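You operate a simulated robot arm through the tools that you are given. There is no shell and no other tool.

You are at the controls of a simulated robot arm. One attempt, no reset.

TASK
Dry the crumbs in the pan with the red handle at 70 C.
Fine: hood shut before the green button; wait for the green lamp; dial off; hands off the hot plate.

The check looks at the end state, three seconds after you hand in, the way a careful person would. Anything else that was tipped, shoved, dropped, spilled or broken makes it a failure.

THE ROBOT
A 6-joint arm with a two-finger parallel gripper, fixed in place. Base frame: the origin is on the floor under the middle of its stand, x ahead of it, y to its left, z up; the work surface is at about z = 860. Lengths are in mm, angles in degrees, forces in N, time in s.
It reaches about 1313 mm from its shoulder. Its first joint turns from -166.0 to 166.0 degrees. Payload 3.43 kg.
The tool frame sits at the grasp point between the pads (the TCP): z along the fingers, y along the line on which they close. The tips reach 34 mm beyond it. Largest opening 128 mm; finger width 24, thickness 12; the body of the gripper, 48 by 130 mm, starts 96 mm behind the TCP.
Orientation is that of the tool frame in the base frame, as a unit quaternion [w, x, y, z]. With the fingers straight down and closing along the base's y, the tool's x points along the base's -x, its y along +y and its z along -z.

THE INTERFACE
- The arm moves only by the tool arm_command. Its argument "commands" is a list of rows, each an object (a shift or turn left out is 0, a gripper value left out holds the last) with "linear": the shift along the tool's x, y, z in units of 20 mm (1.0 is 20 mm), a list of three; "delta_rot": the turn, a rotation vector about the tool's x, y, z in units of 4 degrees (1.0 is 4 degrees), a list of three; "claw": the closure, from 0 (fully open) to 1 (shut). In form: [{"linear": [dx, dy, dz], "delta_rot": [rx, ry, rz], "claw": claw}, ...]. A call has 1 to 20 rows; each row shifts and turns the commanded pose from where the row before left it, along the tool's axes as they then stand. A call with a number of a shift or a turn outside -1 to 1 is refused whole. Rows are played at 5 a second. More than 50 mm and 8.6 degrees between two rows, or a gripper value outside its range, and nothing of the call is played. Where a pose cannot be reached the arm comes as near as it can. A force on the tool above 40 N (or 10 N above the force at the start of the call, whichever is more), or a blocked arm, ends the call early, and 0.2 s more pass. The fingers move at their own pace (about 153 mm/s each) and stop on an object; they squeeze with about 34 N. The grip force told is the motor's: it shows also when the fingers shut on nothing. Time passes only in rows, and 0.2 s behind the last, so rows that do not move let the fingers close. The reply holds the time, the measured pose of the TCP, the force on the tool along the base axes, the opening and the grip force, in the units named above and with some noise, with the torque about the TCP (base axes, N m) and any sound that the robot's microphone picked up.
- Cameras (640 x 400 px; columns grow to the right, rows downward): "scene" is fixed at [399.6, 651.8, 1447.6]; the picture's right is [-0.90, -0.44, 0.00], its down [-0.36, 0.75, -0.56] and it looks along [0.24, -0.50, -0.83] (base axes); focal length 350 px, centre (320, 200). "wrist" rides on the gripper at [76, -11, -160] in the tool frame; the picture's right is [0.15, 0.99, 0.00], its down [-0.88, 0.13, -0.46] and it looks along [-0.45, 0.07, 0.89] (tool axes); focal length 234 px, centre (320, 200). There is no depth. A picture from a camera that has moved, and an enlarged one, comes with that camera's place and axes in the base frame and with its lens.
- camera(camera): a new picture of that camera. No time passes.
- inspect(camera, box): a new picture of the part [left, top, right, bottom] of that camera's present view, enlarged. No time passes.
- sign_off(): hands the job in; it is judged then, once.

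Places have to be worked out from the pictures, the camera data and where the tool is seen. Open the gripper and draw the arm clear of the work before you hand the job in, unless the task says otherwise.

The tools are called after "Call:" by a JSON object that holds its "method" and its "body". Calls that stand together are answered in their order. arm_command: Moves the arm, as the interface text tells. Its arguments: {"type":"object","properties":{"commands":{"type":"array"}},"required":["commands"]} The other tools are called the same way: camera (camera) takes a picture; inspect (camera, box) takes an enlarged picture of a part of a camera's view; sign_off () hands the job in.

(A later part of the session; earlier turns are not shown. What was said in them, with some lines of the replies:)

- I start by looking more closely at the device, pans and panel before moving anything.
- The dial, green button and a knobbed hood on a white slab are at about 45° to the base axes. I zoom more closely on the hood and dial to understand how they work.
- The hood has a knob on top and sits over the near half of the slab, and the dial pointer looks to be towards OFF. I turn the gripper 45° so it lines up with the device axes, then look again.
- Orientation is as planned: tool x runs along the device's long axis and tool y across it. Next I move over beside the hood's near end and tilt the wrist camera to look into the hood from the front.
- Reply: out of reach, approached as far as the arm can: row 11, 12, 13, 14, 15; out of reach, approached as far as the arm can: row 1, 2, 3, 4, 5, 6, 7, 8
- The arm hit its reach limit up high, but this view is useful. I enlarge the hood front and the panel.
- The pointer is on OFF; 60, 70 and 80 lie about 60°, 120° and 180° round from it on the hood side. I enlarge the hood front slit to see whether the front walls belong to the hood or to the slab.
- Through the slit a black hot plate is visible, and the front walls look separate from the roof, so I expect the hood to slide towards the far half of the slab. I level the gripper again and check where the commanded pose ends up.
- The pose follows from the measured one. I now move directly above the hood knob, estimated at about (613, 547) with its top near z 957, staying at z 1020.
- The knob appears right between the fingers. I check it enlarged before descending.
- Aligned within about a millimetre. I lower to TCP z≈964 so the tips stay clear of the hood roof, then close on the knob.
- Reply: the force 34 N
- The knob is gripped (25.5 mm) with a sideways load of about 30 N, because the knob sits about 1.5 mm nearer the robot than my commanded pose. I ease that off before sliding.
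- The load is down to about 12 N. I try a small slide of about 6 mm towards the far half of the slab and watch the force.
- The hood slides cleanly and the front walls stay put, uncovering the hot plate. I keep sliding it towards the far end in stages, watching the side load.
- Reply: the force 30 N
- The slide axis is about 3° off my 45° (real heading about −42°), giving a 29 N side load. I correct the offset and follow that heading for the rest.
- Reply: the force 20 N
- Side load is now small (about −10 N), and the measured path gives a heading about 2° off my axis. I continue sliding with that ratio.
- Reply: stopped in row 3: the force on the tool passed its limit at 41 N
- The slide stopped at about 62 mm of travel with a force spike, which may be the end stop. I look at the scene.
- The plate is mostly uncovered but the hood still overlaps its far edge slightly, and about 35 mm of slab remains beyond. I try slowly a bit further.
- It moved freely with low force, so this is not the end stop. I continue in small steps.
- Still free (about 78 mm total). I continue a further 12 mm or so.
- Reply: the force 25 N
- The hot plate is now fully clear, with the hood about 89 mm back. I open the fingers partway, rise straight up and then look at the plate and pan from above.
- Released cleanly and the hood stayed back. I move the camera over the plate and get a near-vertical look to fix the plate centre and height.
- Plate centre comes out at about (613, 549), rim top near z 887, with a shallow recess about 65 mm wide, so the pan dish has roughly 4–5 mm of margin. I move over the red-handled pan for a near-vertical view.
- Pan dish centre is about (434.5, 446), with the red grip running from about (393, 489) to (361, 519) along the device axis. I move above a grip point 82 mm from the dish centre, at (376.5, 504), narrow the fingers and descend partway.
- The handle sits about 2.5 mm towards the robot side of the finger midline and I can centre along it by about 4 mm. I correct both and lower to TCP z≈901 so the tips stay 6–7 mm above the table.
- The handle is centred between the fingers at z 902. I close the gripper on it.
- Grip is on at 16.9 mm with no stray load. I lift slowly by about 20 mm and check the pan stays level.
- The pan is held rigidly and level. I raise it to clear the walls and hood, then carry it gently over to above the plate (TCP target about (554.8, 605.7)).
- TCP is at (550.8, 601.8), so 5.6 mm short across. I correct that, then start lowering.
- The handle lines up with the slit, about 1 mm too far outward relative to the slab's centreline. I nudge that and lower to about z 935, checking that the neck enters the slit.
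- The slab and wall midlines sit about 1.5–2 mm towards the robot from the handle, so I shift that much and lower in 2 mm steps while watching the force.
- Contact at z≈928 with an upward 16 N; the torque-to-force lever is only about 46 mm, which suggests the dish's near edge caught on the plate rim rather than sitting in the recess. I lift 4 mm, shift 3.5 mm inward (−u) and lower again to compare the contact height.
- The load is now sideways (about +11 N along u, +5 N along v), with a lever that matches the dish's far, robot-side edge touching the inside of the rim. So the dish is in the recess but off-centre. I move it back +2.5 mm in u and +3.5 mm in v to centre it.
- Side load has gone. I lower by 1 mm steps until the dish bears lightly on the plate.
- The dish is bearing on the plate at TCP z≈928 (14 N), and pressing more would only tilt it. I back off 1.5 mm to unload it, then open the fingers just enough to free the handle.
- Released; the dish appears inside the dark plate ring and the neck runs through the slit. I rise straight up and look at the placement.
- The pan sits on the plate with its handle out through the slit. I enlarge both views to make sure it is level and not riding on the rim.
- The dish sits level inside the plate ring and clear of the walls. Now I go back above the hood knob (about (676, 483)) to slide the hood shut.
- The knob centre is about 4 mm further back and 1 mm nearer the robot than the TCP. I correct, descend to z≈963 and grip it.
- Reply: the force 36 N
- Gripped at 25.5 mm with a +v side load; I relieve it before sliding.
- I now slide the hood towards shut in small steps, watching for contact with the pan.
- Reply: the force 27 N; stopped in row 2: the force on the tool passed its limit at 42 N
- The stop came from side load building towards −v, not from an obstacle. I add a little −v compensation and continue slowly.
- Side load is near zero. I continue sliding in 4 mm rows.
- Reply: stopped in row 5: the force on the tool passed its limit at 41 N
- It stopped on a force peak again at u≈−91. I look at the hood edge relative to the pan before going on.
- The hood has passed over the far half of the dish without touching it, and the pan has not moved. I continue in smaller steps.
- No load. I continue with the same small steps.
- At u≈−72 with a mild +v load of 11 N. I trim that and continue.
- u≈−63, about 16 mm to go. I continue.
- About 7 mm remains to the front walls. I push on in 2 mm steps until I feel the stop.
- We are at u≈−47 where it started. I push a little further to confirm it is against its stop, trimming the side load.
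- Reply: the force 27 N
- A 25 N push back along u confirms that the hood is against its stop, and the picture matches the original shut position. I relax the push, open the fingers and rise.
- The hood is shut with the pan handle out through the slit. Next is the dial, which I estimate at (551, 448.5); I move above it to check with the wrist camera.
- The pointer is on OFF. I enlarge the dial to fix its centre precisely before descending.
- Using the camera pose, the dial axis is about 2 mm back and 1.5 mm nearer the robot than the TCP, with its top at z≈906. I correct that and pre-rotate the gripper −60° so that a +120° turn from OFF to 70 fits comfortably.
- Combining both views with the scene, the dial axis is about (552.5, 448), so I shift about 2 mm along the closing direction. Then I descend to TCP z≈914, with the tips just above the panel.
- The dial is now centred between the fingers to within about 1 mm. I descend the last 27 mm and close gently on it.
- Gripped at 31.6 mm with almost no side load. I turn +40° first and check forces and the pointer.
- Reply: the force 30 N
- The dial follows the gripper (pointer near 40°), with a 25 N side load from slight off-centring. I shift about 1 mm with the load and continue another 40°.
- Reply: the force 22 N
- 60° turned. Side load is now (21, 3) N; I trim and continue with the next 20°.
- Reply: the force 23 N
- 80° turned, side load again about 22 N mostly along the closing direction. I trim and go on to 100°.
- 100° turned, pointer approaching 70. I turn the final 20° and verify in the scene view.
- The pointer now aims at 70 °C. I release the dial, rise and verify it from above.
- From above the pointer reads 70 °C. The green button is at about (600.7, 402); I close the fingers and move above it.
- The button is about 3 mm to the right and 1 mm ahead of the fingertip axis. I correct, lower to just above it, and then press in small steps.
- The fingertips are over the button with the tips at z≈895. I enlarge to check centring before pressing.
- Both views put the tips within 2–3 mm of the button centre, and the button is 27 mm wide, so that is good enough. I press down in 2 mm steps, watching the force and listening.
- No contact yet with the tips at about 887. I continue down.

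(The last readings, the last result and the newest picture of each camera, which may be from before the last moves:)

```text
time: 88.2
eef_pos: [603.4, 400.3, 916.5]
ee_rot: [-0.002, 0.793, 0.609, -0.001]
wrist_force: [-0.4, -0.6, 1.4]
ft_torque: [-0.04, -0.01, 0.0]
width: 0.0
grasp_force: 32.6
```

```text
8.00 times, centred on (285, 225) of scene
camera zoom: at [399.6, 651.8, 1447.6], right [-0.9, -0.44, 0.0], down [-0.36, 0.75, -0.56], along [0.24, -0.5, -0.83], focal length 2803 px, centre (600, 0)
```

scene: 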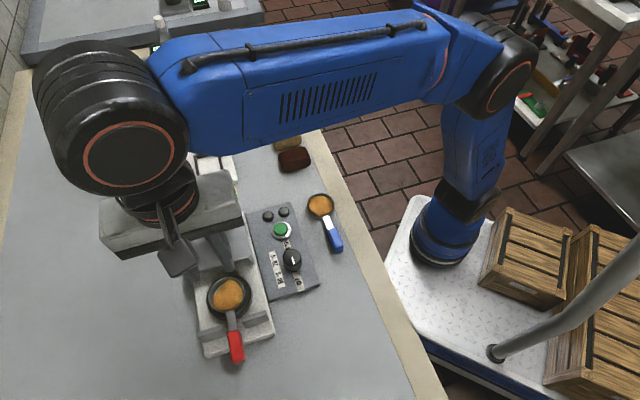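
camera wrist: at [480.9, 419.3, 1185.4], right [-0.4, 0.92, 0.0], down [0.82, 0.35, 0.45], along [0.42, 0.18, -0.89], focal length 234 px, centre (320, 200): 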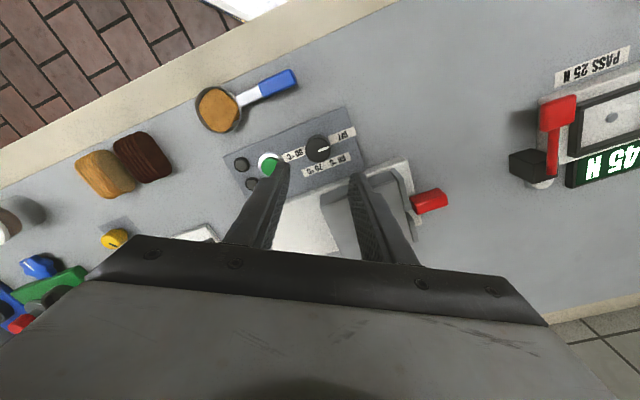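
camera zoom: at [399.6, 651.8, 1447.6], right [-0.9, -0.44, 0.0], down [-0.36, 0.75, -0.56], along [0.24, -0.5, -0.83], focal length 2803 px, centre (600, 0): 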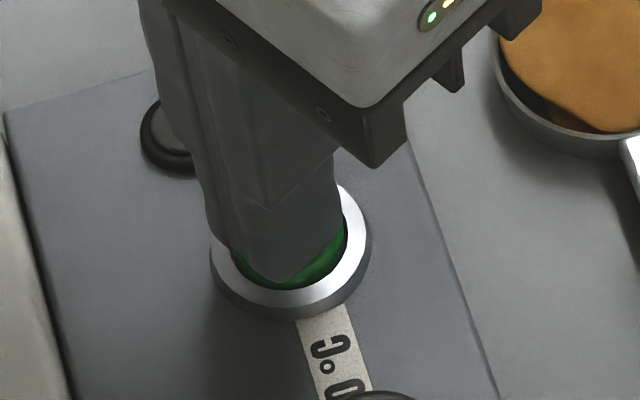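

Contact is just starting with the tips at about 882. I shift 1.5 mm to sit better over the button and keep pressing.

Call:
{"method": "arm_command", "body": {"commands": [{"linear": [-0.04, -0.07, -0.05], "claw": 1}, {"linear": [0, 0, 0.1], "claw": 1}, {"linear": [0, 0, 0.08], "claw": 1}, {"claw": 1}]}}

Call:
{"method": "inspect", "body": {"camera": "scene", "box": [255, 190, 315, 250]}}

```text
time: 89.2
eef_pos: [602.6, 400.0, 914.2]
ee_rot: [-0.001, 0.794, 0.608, -0.003]
wrist_force: [1.0, 0.5, 3.4]
ft_torque: [0.05, -0.04, 0.01]
width: 0.2
grasp_force: 33.1
heard: click
```

```text
6.67 times, centred on (285, 220) of scene
camera zoom: at [399.6, 651.8, 1447.6], right [-0.9, -0.44, 0.0], down [-0.36, 0.75, -0.56], along [0.24, -0.5, -0.83], focal length 2336 px, centre (553, 67)
```

zoom: 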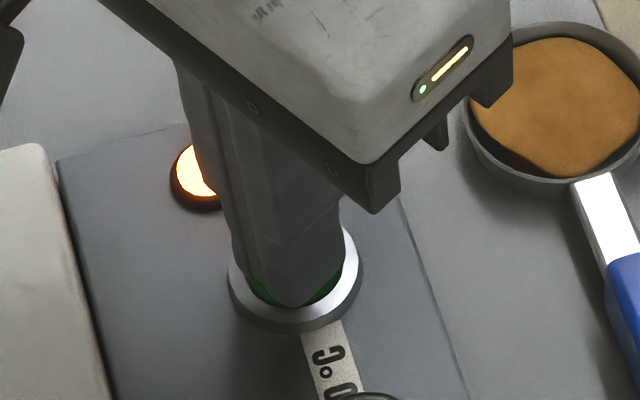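

A click was heard and the orange lamp has lit, so the drying has started. I rise off the button and watch the lamps.

Call:
{"method": "arm_command", "body": {"commands": [{"linear": [0, 0, -0.5], "claw": 1}, {"linear": [0, 0, -1], "claw": 1}, {"linear": [0, 0, -1], "claw": 1}, {"linear": [0, 0, -1], "claw": 1}, {"linear": [0.5, -0.5, 0], "claw": 1}, {"linear": [0.7, -0.7, 0], "claw": 1}, {"linear": [0.7, -0.7, 0], "claw": 1}, {"linear": [0.4, -0.7, 0], "claw": 0.6}, {"linear": [0, -0.4, 0], "claw": 0.6}]}}

Call:
{"method": "camera", "body": {"camera": "scene"}}

Call:
{"method": "inspect", "body": {"camera": "scene", "box": [230, 190, 340, 310]}}

Call:
{"method": "camera", "body": {"camera": "wrist"}}

```text
time: 91.2
eef_pos: [556.3, 459.9, 982.5]
ee_rot: [-0.001, 0.794, 0.608, -0.002]
wrist_force: [0.8, -0.4, 0.4]
ft_torque: [-0.04, 0.02, 0.01]
width: 50.9
grasp_force: 0.0
```

```text
taken
```

scene: 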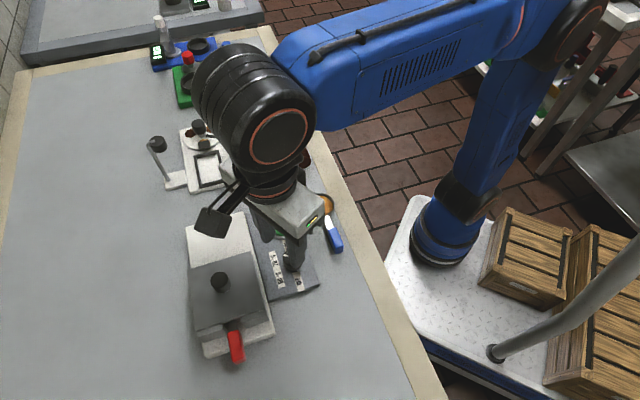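

```text
3.33 times, centred on (285, 250) of scene
camera zoom: at [399.6, 651.8, 1447.6], right [-0.9, -0.44, 0.0], down [-0.36, 0.75, -0.56], along [0.24, -0.5, -0.83], focal length 1168 px, centre (437, 33)
```

zoom: 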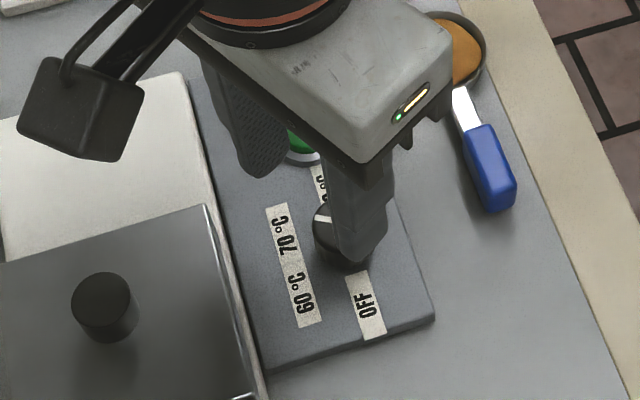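

```text
taken
camera wrist: at [565.1, 538.4, 1143.3], right [0.99, -0.11, 0.0], down [-0.1, -0.88, 0.46], along [-0.06, -0.45, -0.89], focal length 234 px, centre (320, 200)
```

wrist: 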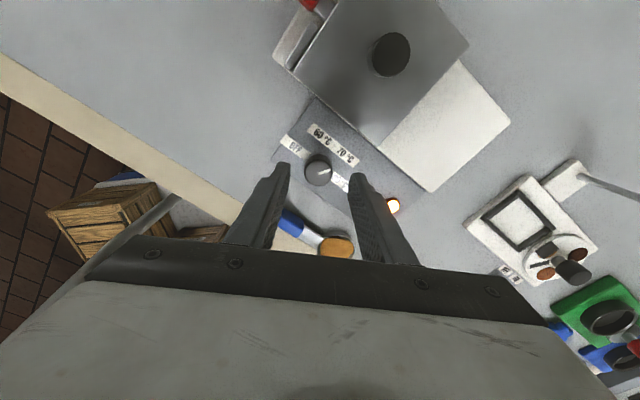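

The orange lamp is lit. I move back above the dial with fingers closed, so both lamps are in the wrist view, and wait there.

Call:
{"method": "arm_command", "body": {"commands": [{"linear": [-0.36, 0, 0], "claw": 1}, {"linear": [-0.36, 0, 0], "claw": 1}, {}, {}, {}, {}, {}, {}, {}, {}, {}, {}, {}, {}, {}, {}, {}, {}, {}, {}]}}

Call:
{"method": "camera", "body": {"camera": "wrist"}}

Call:
{"method": "inspect", "body": {"camera": "wrist", "box": [260, 100, 440, 260]}}

```text
time: 95.4
eef_pos: [552.2, 447.8, 984.3]
ee_rot: [0.0, 0.793, 0.609, -0.002]
wrist_force: [0.1, 0.4, -0.1]
ft_torque: [-0.02, -0.03, -0.03]
width: 0.0
grasp_force: 33.1
```

```text
taken
camera wrist: at [561.7, 524.9, 1143.5], right [0.99, -0.11, 0.0], down [-0.1, -0.88, 0.46], along [-0.06, -0.45, -0.89], focal length 234 px, centre (320, 200)
```

wrist: 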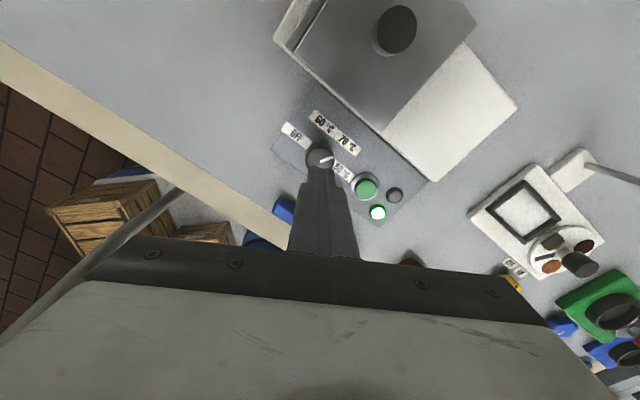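

```text
2.50 times, centred on (350, 180) of wrist
camera zoom: at [561.7, 524.9, 1143.5], right [0.99, -0.11, 0.0], down [-0.1, -0.88, 0.46], along [-0.06, -0.45, -0.89], focal length 585 px, centre (245, 250)
```

zoom: 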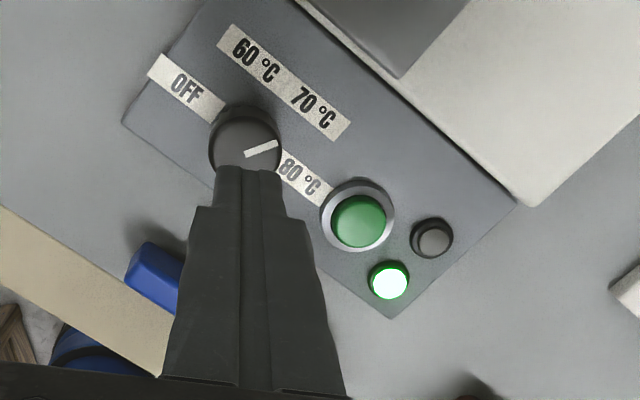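

The green lamp is now lit. I open the fingers, descend over the dial (already aligned from the release position) and grip it to turn it back to OFF.

Call:
{"method": "arm_command", "body": {"commands": [{"claw": 0.6}, {"claw": 0.6}, {"linear": [0, 0, 0.9]}, {"linear": [0, 0, 0.9]}, {"linear": [0, 0, 0.9]}, {"linear": [0, 0, 0.8]}, {}, {"claw": 0.8}, {"claw": 1}, {"claw": 1}, {"claw": 1}]}}

```text
time: 97.8
eef_pos: [552.8, 447.4, 913.9]
ee_rot: [0.0, 0.793, 0.609, -0.002]
wrist_force: [-1.1, -0.7, -4.9]
ft_torque: [0.67, -0.63, 0.01]
width: 31.5
grasp_force: 44.9
```

Gripped at 31.5 mm with almost no side load. I turn back −40° first.

Call:
{"method": "arm_command", "body": {"commands": [{"delta_rot": [0, 0, -1]}, {"delta_rot": [0, 0, -1]}, {"delta_rot": [0, 0, -1]}, {"delta_rot": [0, 0, -1]}, {"delta_rot": [0, 0, -1]}, {"delta_rot": [0, 0, -1]}, {"delta_rot": [0, 0, -1]}, {"delta_rot": [0, 0, -1]}, {"delta_rot": [0, 0, -1]}, {"delta_rot": [0, 0, -1]}, {}]}}

```text
time: 100.2
eef_pos: [551.8, 446.6, 913.7]
ee_rot: [-0.001, 0.537, 0.843, -0.001]
wrist_force: [-3.6, 20.3, 19.3]
ft_torque: [0.57, 0.12, -0.02]
width: 31.4
grasp_force: 44.6
```

−40° done; side load 20 N, so I trim 1 mm and continue.

Call:
{"method": "arm_command", "body": {"commands": [{"linear": [0.05, 0.012, -0.03]}, {"delta_rot": [0, 0, -1]}, {"delta_rot": [0, 0, -1]}, {"delta_rot": [0, 0, -1]}, {"delta_rot": [0, 0, -1]}, {"delta_rot": [0, 0, -1]}, {"delta_rot": [0, 0, -1]}, {"delta_rot": [0, 0, -1]}, {}]}}

```text
time: 102.2
eef_pos: [552.0, 446.5, 913.3]
ee_rot: [-0.001, 0.317, 0.948, -0.001]
wrist_force: [-17.6, -14.2, -5.5]
ft_torque: [-0.31, -0.34, -0.05]
width: 31.1
grasp_force: 44.7
```

−68° done. I trim the closing direction by 1 mm and continue.

Call:
{"method": "arm_command", "body": {"commands": [{"linear": [0.012, -0.05, 0]}, {"delta_rot": [0, 0, -1]}, {"delta_rot": [0, 0, -1]}, {"delta_rot": [0, 0, -1]}, {"delta_rot": [0, 0, -1]}, {"delta_rot": [0, 0, -1]}, {"delta_rot": [0, 0, -1]}, {"delta_rot": [0, 0, -1]}, {}]}}

```text
time: 104.2
eef_pos: [553.0, 447.3, 914.3]
ee_rot: [-0.001, 0.079, 0.997, -0.001]
wrist_force: [8.6, -6.3, -8.1]
ft_torque: [-0.16, -1.13, 0.0]
width: 31.1
grasp_force: 45.1
```

−96° done with a low load. I make the final −24° to OFF.

Call:
{"method": "arm_command", "body": {"commands": [{"delta_rot": [0, 0, -1]}, {"delta_rot": [0, 0, -1]}, {"delta_rot": [0, 0, -1]}, {"delta_rot": [0, 0, -1]}, {"delta_rot": [0, 0, -1]}, {"delta_rot": [0, 0, -1]}, {}]}}

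Call:
{"method": "inspect", "body": {"camera": "wrist", "box": [240, 100, 400, 250]}}

```text
time: 105.8
eef_pos: [552.0, 445.6, 913.9]
ee_rot: [-0.002, -0.13, 0.991, -0.001]
wrist_force: [0.7, -15.5, -1.4]
ft_torque: [-0.56, 0.55, -0.74]
width: 31.3
grasp_force: 44.9
```

```text
2.67 times, centred on (320, 175) of wrist
camera zoom: at [481.3, 417.1, 1074.2], right [-0.4, 0.92, 0.0], down [0.82, 0.35, 0.45], along [0.41, 0.18, -0.89], focal length 624 px, centre (320, 267)
```

zoom: 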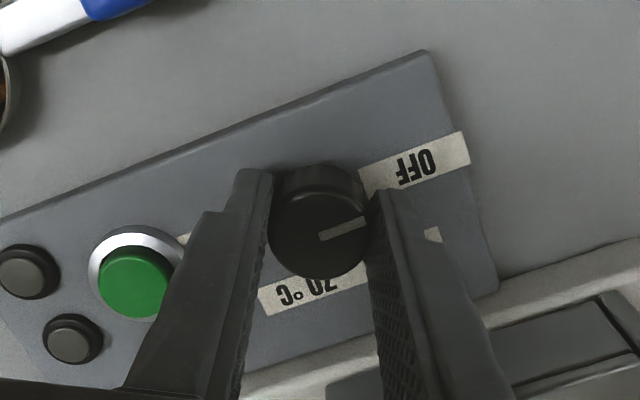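

The torque shows the dial is at its OFF stop, and both lamps are out. I release, rise and verify the pointer.

Call:
{"method": "arm_command", "body": {"commands": [{"delta_rot": [0, 0, 0.3]}, {"claw": 0.8}, {"claw": 0.6}, {"claw": 0.6}, {"linear": [0, 0, -0.5]}, {"linear": [0, 0, -1]}, {"linear": [0, 0, -1]}, {"linear": [0, 0, -1]}, {"linear": [0, 0, -1]}, {}]}}

Call:
{"method": "inspect", "body": {"camera": "wrist", "box": [240, 80, 400, 240]}}

Call:
{"method": "camera", "body": {"camera": "scene"}}

```text
time: 108.0
eef_pos: [551.2, 447.2, 1003.2]
ee_rot: [-0.002, -0.119, 0.993, -0.001]
wrist_force: [0.3, 0.5, 0.8]
ft_torque: [-0.03, -0.03, -0.02]
width: 50.9
grasp_force: 0.1
```

```text
2.50 times, centred on (320, 160) of wrist
camera zoom: at [480.5, 419.1, 1164.0], right [-0.38, 0.93, 0.0], down [0.83, 0.34, 0.45], along [0.42, 0.17, -0.89], focal length 585 px, centre (320, 300)
```

zoom: 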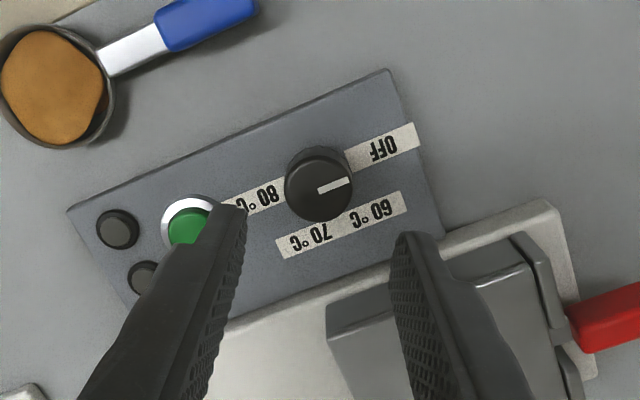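

```text
taken
```

scene: 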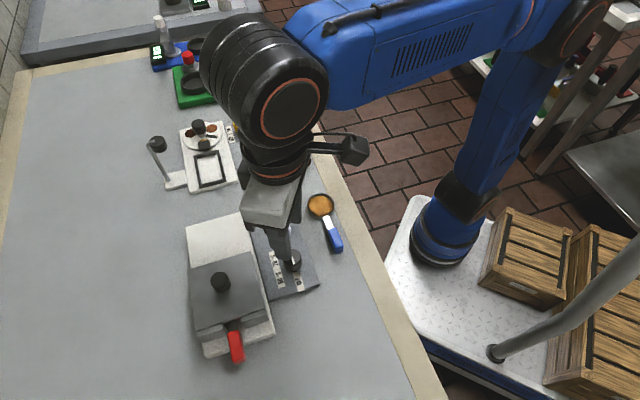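

The pointer is back on OFF and the lamps are out. I open fully and draw the arm up and back, clear of the work, then take a final look.

Call:
{"method": "arm_command", "body": {"commands": [{"linear": [0, 0, -1], "claw": 0.3}, {"linear": [0, 0, -1], "claw": 0}, {"linear": [0, 0, -1]}, {"linear": [0, 0, -1]}, {"linear": [0, 0, -1]}, {"linear": [1, 0, -0.5]}, {"linear": [1, 0, -0.5]}, {"linear": [1, 0, 0]}, {"linear": [1, 0, 0]}, {"linear": [1, 0, 0]}, {"linear": [1, 0, 0]}, {"linear": [1, 0, 0]}, {"linear": [1, 0, 0]}, {"linear": [1, 0, 0]}, {}]}}

Call:
{"method": "camera", "body": {"camera": "scene"}}

Call:
{"method": "inspect", "body": {"camera": "scene", "box": [180, 195, 330, 365]}}

Call:
{"method": "inspect", "body": {"camera": "scene", "box": [262, 200, 312, 300]}}

```text
time: 111.2
eef_pos: [378.1, 402.9, 1125.1]
ee_rot: [-0.002, -0.119, 0.993, 0.0]
wrist_force: [0.7, 0.1, -0.2]
ft_torque: [0.0, 0.0, -0.04]
width: 128.1
grasp_force: 0.0
```

```text
taken
```

scene: 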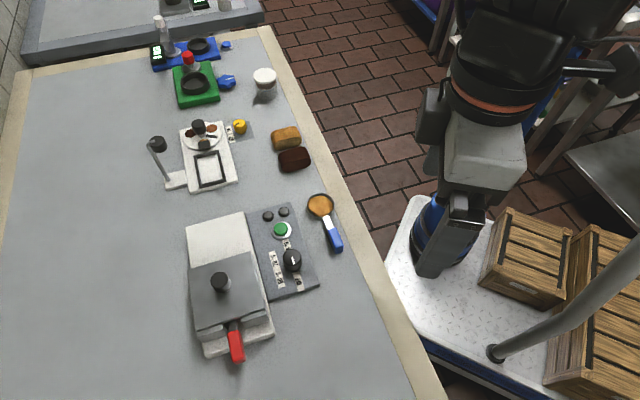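

```text
2.35 times, centred on (255, 280) of scene
camera zoom: at [399.6, 651.8, 1447.6], right [-0.9, -0.44, 0.0], down [-0.36, 0.75, -0.56], along [0.24, -0.5, -0.83], focal length 824 px, centre (473, 12)
```

zoom: 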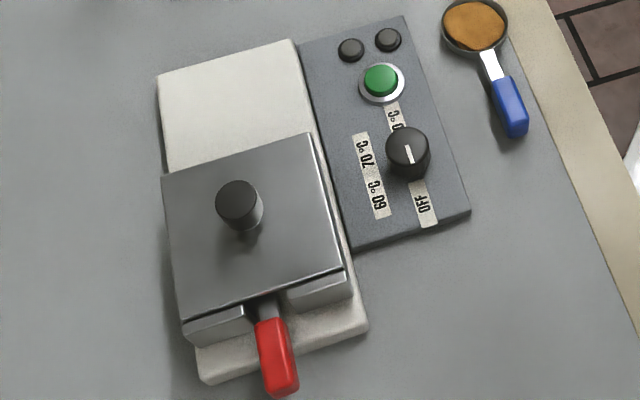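

```text
4.00 times, centred on (287, 250) of scene
camera zoom: at [399.6, 651.8, 1447.6], right [-0.9, -0.44, 0.0], down [-0.36, 0.75, -0.56], along [0.24, -0.5, -0.83], focal length 1402 px, centre (452, 0)
```

zoom: 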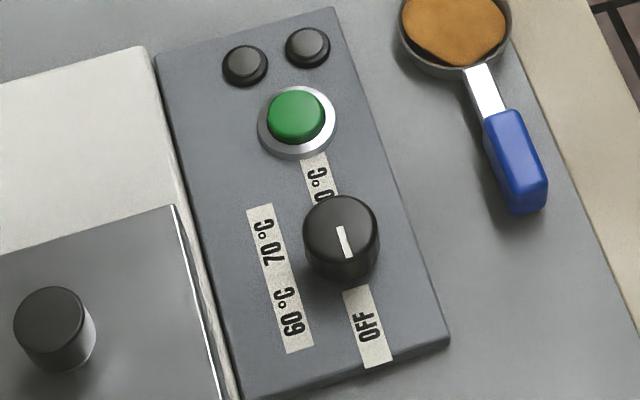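

The dial is on OFF, the lamps are out, the hood is shut over the red-handled pan, and the rest of the bench looks unchanged. The gripper is open and clear, so I hand in the job.

Call:
{"method": "sign_off", "body": {}}

```text
The job is handed in.
```

I dried the crumbs in the red-handled pan at 70 °C and handed the job in. I haven't seen how it was judged.

- **Loading:** I slid the hood back, set the pan on the hot plate with its handle out through the front slit, and slid the hood shut again.
- **Drying:** I turned the dial to 70 °C with the hood shut, then pressed the green button. It clicked and the orange lamp came on. The green lamp was lit when I checked a few seconds later.
- **Finishing:** I turned the dial back to OFF and both lamps went out. The gripper is open and the arm is clear of the bench.

I left the pan on the plate under the shut hood, since you said hands off the hot plate. While I was setting the pan down, its edge lightly touched the inside of the plate rim, so I re-centred it before letting go. Nothing else on the bench looked moved in the last picture. With the hood shut I couldn't see the crumbs themselves, so the green lamp is the only sign that they are dry.
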